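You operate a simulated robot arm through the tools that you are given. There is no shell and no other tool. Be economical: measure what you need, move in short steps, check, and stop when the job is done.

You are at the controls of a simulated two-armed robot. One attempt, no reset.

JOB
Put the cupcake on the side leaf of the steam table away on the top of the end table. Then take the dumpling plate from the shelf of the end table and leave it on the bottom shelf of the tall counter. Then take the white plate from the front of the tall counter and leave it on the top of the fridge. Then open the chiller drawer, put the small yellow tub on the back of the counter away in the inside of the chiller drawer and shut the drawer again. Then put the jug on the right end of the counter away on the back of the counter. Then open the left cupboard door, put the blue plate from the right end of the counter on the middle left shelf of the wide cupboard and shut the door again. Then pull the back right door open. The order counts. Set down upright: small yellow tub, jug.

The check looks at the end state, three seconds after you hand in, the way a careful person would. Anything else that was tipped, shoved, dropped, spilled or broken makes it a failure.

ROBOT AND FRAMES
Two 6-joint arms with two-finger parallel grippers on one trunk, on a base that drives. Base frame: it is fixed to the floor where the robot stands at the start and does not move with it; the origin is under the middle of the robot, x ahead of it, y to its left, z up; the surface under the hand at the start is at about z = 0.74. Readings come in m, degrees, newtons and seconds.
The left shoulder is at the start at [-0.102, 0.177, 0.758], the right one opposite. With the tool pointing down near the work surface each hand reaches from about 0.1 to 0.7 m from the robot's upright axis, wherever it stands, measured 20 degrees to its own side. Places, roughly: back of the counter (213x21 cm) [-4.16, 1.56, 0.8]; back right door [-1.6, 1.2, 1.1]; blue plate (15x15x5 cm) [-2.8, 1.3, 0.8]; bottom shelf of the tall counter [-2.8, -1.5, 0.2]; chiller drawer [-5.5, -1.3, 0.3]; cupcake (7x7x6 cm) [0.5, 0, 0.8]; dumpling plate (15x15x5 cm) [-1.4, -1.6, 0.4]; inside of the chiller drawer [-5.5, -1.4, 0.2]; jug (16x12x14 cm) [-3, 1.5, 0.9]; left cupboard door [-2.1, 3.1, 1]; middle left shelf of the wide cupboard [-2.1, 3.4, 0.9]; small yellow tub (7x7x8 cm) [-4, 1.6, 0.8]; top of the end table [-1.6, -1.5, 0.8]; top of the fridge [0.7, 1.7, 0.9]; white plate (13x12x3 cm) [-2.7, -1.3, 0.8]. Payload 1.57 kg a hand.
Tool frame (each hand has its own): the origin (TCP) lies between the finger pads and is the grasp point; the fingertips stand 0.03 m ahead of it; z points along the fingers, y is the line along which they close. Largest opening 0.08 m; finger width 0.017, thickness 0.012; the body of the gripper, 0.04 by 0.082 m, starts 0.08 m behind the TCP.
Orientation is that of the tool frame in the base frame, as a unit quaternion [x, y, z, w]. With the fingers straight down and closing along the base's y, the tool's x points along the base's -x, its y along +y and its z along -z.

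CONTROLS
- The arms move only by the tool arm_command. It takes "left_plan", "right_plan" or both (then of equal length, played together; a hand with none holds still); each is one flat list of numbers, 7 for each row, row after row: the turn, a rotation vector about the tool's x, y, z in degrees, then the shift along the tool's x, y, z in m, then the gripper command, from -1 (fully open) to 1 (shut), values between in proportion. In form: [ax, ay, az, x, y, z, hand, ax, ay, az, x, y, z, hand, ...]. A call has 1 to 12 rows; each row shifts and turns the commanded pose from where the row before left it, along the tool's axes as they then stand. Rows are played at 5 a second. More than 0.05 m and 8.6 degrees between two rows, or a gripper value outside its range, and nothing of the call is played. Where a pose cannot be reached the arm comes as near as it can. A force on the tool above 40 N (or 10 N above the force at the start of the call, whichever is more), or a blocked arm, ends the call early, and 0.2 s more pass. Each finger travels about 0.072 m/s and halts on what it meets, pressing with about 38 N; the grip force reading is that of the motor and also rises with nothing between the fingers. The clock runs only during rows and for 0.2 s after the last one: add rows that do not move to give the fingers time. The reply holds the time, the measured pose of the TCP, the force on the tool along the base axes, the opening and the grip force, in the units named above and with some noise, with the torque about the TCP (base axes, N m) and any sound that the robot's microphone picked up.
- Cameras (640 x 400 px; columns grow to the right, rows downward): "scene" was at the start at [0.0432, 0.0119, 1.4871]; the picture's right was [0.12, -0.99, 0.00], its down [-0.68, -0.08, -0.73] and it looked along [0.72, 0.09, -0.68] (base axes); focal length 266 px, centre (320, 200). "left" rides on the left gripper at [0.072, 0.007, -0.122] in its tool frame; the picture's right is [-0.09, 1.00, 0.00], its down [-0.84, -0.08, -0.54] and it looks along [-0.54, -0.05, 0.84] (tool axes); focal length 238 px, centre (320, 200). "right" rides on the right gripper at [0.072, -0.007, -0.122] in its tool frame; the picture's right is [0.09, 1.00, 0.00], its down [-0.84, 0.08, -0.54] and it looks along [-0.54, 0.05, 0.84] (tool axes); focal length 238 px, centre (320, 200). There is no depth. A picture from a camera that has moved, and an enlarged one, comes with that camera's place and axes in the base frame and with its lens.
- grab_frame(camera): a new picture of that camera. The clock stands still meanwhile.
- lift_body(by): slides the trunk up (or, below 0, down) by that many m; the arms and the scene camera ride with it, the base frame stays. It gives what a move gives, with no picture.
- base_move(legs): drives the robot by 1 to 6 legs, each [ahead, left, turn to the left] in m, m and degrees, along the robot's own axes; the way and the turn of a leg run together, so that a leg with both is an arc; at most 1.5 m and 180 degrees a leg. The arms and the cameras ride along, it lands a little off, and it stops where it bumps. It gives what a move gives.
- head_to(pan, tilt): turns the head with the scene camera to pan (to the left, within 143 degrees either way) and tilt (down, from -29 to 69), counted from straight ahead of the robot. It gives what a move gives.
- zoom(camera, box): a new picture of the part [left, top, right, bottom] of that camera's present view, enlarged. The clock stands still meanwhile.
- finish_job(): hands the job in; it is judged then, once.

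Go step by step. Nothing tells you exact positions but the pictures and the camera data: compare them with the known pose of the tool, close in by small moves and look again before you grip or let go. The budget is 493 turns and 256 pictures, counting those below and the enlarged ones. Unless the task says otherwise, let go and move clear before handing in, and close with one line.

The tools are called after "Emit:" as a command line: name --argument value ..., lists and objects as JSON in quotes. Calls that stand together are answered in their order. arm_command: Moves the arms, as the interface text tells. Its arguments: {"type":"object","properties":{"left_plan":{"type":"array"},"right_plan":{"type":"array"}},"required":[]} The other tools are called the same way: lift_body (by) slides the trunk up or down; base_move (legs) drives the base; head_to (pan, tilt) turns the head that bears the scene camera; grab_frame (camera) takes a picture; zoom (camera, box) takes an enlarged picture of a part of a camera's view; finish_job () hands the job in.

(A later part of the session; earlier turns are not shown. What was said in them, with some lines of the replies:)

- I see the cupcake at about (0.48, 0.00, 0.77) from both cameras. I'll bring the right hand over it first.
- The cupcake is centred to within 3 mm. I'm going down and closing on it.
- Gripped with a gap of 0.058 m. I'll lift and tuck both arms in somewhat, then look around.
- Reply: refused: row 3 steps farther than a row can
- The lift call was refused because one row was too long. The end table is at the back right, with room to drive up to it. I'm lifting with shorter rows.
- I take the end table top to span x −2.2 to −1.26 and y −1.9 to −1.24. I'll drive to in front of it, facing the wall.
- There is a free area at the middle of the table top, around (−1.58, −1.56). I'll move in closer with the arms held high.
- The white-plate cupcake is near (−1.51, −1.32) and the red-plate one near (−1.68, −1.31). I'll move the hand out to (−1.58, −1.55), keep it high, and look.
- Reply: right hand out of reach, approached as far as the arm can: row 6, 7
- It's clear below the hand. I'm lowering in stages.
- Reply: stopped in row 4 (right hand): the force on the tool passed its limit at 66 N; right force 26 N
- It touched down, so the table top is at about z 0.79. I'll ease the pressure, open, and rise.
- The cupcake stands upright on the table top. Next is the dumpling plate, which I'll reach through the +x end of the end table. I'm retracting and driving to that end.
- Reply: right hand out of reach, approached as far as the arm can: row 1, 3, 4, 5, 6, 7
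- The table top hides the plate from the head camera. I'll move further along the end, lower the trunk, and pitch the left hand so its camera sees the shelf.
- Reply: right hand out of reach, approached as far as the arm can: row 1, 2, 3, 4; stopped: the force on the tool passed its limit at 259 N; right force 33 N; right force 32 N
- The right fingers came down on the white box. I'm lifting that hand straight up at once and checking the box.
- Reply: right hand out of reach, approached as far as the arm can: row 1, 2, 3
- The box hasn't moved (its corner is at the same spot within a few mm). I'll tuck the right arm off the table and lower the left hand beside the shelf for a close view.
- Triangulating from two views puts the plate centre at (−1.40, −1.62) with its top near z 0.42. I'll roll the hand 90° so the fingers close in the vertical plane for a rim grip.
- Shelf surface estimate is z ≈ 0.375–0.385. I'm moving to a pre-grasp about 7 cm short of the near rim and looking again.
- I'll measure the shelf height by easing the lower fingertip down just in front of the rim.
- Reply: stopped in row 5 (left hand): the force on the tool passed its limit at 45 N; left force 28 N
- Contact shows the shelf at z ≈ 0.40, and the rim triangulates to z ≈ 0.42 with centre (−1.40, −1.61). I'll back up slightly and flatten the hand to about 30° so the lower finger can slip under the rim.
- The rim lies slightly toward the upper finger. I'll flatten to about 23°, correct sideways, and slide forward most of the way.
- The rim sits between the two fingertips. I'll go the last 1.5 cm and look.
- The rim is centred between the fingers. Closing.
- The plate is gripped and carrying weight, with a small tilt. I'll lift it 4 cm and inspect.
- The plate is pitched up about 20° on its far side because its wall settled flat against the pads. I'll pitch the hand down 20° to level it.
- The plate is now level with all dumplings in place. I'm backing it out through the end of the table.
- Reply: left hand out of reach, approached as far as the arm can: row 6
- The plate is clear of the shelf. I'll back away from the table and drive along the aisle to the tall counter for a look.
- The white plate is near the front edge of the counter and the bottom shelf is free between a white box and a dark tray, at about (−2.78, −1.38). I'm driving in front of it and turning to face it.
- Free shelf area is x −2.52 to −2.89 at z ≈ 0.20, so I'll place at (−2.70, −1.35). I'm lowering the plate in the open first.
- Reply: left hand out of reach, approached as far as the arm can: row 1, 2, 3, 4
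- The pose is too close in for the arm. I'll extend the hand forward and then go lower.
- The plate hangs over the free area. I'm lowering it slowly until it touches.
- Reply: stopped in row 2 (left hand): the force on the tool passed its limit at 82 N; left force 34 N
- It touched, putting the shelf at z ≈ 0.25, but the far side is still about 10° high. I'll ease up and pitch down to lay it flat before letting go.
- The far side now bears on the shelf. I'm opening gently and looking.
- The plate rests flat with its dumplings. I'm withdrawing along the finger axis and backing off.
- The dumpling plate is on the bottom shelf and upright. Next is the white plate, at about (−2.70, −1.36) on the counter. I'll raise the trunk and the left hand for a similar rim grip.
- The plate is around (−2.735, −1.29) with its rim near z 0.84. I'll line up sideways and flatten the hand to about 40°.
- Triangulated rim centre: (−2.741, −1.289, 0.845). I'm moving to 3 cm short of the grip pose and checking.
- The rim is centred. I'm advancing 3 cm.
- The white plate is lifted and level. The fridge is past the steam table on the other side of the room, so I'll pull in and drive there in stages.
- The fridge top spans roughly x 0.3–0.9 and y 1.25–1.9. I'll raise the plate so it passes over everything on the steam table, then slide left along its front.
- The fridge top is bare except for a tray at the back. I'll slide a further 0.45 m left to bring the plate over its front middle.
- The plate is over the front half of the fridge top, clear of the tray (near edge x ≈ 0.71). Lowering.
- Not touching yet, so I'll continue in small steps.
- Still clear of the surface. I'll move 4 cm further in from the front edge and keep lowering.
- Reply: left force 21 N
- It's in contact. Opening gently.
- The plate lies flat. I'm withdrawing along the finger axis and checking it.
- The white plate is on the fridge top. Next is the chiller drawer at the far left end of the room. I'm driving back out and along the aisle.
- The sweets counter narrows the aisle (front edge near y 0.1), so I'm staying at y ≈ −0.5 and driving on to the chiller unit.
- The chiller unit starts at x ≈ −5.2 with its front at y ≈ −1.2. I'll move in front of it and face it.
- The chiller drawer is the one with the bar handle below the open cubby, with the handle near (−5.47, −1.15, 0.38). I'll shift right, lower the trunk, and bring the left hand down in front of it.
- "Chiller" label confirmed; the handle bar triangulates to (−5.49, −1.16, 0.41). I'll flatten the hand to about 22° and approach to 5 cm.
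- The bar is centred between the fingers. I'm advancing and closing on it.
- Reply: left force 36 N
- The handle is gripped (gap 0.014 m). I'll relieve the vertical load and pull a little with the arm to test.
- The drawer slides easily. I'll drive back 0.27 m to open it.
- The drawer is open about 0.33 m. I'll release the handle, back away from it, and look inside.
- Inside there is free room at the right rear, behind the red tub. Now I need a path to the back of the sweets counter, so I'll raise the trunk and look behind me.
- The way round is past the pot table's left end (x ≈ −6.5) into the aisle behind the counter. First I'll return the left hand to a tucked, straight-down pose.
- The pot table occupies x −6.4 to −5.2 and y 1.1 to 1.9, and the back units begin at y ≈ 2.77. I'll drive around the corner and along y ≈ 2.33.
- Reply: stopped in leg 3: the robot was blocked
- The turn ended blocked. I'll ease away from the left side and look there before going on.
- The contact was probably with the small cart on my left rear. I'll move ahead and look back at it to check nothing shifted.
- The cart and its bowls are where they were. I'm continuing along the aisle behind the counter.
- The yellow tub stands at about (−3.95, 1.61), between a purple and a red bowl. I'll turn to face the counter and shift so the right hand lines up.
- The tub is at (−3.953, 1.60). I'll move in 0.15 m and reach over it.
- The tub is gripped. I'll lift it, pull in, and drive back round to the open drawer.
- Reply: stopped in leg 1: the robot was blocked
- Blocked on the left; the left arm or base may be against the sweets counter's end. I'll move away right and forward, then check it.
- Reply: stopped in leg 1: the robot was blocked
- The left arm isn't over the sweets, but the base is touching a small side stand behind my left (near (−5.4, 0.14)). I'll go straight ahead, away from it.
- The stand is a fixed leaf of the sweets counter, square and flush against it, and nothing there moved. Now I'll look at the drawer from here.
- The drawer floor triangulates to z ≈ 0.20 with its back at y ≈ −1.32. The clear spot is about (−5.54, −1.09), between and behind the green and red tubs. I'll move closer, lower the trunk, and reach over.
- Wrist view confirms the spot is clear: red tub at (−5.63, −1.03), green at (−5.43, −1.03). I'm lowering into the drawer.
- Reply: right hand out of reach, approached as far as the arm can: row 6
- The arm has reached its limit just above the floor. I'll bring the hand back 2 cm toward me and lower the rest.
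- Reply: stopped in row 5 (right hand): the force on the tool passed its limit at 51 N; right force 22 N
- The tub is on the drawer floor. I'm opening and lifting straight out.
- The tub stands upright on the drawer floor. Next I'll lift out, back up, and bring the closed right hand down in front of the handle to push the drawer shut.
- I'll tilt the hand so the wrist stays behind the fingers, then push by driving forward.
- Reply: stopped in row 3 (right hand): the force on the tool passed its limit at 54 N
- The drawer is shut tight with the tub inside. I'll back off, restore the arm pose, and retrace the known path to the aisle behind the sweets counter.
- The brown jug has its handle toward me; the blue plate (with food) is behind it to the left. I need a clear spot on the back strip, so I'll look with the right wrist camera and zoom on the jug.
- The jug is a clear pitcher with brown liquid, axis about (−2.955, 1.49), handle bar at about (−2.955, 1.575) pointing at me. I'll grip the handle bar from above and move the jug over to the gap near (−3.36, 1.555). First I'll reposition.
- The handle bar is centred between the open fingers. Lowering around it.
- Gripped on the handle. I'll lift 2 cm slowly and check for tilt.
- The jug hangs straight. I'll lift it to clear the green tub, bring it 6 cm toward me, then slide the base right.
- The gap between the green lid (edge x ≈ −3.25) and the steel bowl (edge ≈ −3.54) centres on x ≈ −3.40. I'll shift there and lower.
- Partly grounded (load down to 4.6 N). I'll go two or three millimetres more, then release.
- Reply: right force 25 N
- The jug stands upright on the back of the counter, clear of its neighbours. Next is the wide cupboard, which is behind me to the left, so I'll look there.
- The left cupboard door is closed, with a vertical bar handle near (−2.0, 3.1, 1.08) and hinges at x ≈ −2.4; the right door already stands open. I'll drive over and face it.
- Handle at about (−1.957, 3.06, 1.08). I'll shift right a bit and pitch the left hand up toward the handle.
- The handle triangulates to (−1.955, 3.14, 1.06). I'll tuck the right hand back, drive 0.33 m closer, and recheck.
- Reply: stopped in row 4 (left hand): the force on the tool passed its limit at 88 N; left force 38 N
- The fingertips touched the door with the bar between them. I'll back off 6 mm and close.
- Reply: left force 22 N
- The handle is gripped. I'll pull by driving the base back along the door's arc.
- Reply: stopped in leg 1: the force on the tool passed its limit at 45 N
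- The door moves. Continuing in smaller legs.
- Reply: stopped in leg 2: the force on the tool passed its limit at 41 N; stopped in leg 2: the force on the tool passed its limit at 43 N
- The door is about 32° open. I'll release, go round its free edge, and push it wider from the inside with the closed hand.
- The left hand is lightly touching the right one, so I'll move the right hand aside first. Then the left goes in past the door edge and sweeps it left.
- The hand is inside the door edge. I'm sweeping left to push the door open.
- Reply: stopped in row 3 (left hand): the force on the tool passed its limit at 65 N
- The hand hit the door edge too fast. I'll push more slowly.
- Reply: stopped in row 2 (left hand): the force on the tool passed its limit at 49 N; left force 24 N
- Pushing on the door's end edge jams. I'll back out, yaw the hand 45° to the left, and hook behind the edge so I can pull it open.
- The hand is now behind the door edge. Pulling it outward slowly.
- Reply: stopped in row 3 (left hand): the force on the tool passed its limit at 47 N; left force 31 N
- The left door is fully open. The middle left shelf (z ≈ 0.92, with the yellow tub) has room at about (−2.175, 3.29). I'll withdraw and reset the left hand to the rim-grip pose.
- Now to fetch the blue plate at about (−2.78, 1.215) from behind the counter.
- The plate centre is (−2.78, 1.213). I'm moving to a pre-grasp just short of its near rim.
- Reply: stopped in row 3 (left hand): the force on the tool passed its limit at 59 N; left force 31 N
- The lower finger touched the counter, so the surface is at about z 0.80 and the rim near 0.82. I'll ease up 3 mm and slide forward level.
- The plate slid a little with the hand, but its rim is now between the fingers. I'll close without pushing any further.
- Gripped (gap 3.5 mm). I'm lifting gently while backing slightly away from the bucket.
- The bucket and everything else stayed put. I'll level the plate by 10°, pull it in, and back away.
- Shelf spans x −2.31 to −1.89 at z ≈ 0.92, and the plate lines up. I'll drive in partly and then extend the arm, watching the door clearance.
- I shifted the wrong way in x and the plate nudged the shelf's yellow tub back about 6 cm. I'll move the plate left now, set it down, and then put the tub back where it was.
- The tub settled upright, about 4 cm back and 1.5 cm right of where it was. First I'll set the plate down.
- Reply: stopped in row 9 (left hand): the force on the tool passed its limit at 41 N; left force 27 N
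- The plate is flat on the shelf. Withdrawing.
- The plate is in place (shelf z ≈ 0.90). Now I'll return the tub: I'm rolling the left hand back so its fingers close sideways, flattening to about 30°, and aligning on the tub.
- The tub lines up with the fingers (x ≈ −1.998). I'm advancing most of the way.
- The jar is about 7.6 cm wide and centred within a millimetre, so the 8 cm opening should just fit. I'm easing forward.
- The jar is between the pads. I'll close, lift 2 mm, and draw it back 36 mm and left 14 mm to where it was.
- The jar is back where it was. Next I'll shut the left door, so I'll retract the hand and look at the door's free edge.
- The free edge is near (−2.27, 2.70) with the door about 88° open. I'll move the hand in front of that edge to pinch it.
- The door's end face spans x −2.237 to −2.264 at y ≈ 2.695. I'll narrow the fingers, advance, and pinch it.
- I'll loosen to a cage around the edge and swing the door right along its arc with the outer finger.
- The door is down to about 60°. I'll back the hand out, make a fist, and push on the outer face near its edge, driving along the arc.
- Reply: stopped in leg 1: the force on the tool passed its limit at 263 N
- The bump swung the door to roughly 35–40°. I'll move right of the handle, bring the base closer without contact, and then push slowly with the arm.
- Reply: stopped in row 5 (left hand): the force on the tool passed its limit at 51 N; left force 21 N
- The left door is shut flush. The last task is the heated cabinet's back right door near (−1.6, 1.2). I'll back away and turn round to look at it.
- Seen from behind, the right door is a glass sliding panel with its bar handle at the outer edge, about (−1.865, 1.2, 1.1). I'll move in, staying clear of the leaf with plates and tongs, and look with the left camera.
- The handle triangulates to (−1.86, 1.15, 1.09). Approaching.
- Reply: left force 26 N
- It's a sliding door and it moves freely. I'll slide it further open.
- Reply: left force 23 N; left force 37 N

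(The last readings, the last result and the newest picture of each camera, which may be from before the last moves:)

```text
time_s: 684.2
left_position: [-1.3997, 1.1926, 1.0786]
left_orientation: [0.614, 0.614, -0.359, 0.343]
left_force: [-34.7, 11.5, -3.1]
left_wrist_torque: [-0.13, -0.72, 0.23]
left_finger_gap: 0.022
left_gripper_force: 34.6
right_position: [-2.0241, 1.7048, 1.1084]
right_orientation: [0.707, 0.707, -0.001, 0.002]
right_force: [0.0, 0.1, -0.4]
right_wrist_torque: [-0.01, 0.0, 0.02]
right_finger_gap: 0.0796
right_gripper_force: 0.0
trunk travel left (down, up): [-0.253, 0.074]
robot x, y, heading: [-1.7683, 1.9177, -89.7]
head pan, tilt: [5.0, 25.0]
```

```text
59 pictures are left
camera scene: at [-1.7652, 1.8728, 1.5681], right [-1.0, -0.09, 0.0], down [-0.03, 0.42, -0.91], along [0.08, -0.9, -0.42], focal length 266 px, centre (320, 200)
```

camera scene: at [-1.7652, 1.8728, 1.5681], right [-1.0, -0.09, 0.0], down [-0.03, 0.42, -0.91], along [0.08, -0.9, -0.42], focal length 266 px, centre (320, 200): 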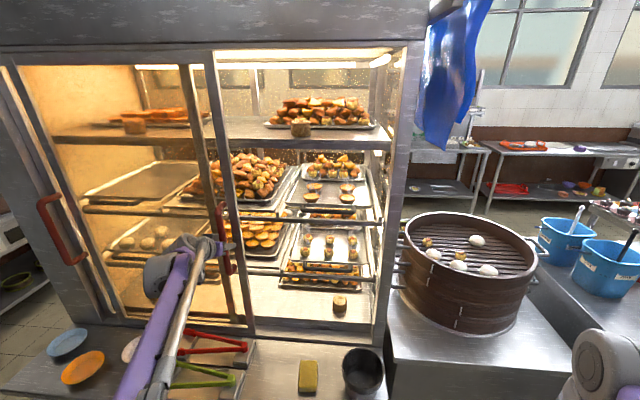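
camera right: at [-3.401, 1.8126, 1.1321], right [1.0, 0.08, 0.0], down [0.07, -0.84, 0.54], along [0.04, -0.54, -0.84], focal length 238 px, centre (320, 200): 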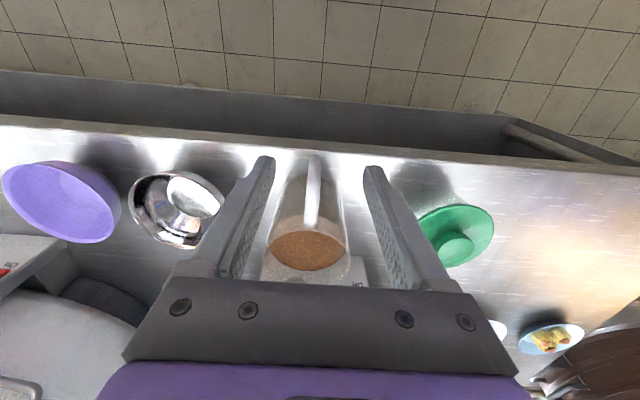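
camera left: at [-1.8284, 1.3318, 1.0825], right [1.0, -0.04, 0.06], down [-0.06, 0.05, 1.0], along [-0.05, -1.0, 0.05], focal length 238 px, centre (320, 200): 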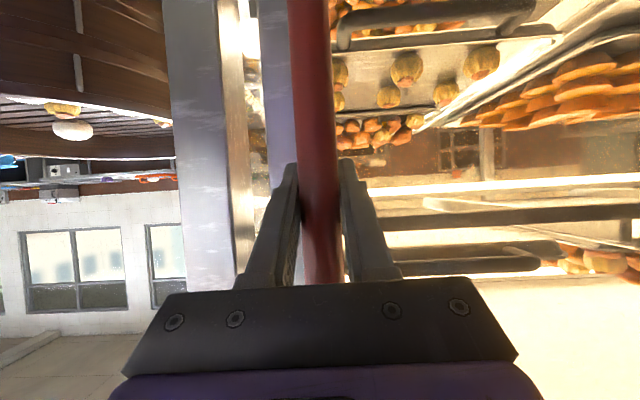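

The door is at its stop, fully open. I'll release it and back away.

Emit:
arm_command --left_plan '[0, 0, 0, 0, -0.006, 0, 1, 0, 0, 0, 0, 0, 0, 0.3, 0, 0, 0, 0, 0, 0, -0.4, 0, 0, 0, 0, 0, 0, -0.4, 0, 0, 0, 0.02, 0, -0.0348, -0.4, 0, 0, 0, 0.02, 0, -0.0348, -0.4, 0, 0, 0, 0.02, 0, -0.0348, -0.4, 0, 0, 0, 0.02, 0, -0.0348, -0.4, 0, 0, 0, 0, 0, 0, -0.4]'

Emit:
base_move --legs '[[-0.2, 0, 0]]'

Emit:
grab_frame --camera "scene"

Emit:
head_to --pan 143 --tilt 20

Emit:
grab_frame --camera "scene"

Emit:
head_to --pan -143 --tilt 20

Emit:
grab_frame --camera "scene"

```text
time_s: 686.2
left_position: [-1.3961, 1.3547, 1.0769]
left_orientation: [0.61, 0.616, -0.358, 0.346]
left_force: [-1.0, -1.1, -0.1]
left_wrist_torque: [0.01, 0.01, -0.01]
left_finger_gap: 0.0559
left_gripper_force: 0.1
right_position: [-2.0203, 1.7043, 1.1095]
right_orientation: [0.706, 0.708, -0.001, 0.0]
right_force: [0.4, -0.2, -0.5]
right_wrist_torque: [-0.01, 0.01, 0.03]
right_finger_gap: 0.08
right_gripper_force: 0.1
trunk travel left (down, up): [-0.253, 0.074]
robot x, y, heading: [-1.768, 1.9221, -89.5]
head pan, tilt: [5.0, 25.0]
```

```text
time_s: 687.8
left_position: [-1.3938, 1.5537, 1.0765]
left_orientation: [0.61, 0.616, -0.358, 0.347]
left_force: [0.0, -0.4, 1.0]
left_wrist_torque: [-0.03, -0.02, 0.01]
left_finger_gap: 0.056
left_gripper_force: 0.0
right_position: [-2.02, 1.9004, 1.1086]
right_orientation: [0.705, 0.709, -0.002, 0.0]
right_force: [0.6, -0.2, -0.6]
right_wrist_torque: [-0.02, 0.0, 0.03]
right_finger_gap: 0.08
right_gripper_force: 0.1
trunk travel left (down, up): [-0.253, 0.074]
robot x, y, heading: [-1.7673, 2.1209, -89.7]
head pan, tilt: [5.0, 25.0]
```

```text
58 pictures are left
camera scene: at [-1.7598, 2.0699, 1.5683], right [-1.0, -0.09, 0.0], down [-0.04, 0.42, -0.91], along [0.09, -0.9, -0.42], focal length 266 px, centre (320, 200)
```

scene: 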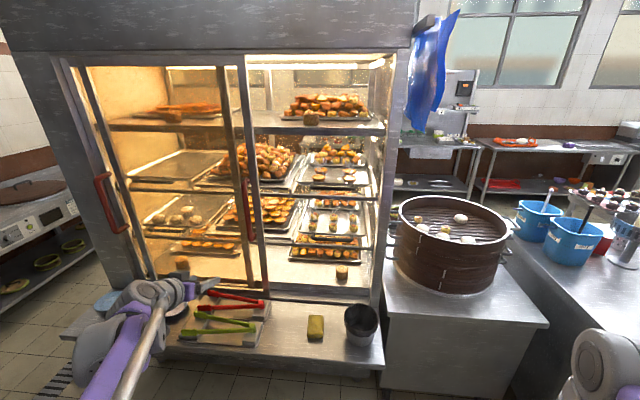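

```text
time_s: 690.0
left_position: [-1.3953, 1.5537, 1.0765]
left_orientation: [0.61, 0.616, -0.359, 0.347]
left_force: [0.5, -0.2, -0.4]
left_wrist_torque: [0.01, -0.02, 0.02]
left_finger_gap: 0.0558
left_gripper_force: 0.1
right_position: [-2.0207, 1.901, 1.1093]
right_orientation: [0.705, 0.709, -0.002, 0.001]
right_force: [-0.6, -0.6, 0.4]
right_wrist_torque: [0.02, 0.02, 0.0]
right_finger_gap: 0.08
right_gripper_force: 0.1
trunk travel left (down, up): [-0.253, 0.074]
robot x, y, heading: [-1.7696, 2.1232, -89.7]
head pan, tilt: [143.0, 20.0]
```

```text
57 pictures are left
camera scene: at [-1.7131, 2.2361, 1.5763], right [0.8, -0.6, 0.0], down [-0.2, -0.27, -0.94], along [0.56, 0.75, -0.34], focal length 266 px, centre (320, 200)
```

scene: 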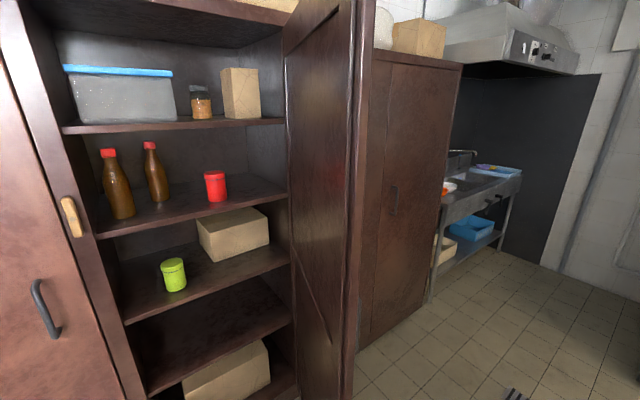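

```text
time_s: 693.9
left_position: [-1.3947, 1.5551, 1.0773]
left_orientation: [0.609, 0.617, -0.358, 0.347]
left_force: [0.3, -0.2, 0.3]
left_wrist_torque: [0.0, -0.01, 0.02]
left_finger_gap: 0.0558
left_gripper_force: 0.0
right_position: [-2.0196, 1.9006, 1.1095]
right_orientation: [0.706, 0.709, -0.002, 0.001]
right_force: [-0.9, -0.3, -0.4]
right_wrist_torque: [0.02, 0.01, 0.03]
right_finger_gap: 0.0799
right_gripper_force: 0.1
trunk travel left (down, up): [-0.253, 0.074]
robot x, y, heading: [-1.7683, 2.1172, -89.6]
head pan, tilt: [-143.0, 20.0]
```

```text
56 pictures are left
camera scene: at [-1.8252, 2.2352, 1.5763], right [0.79, 0.61, 0.0], down [0.21, -0.27, -0.94], along [-0.57, 0.75, -0.34], focal length 266 px, centre (320, 200)
```

scene: 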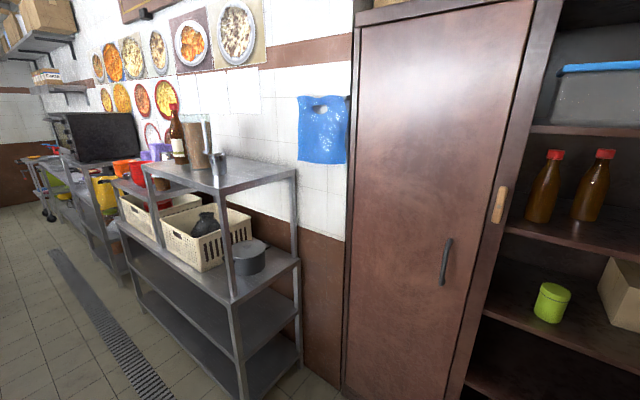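

The back right door is open, the left cupboard door is shut, and both hands are clear of everything. Handing in.

Emit:
finish_job

```text
The job is handed in.
```

I did all seven tasks in the order given and handed the job in; its result hasn't been reported yet. There were three mishaps. The right fingers pressed on the white box on the end table, but it hadn't moved. A jar in the cupboard was pushed about 4 cm and put back. The base bumped the serving cart and the counter's side leaf, and neither looked displaced.
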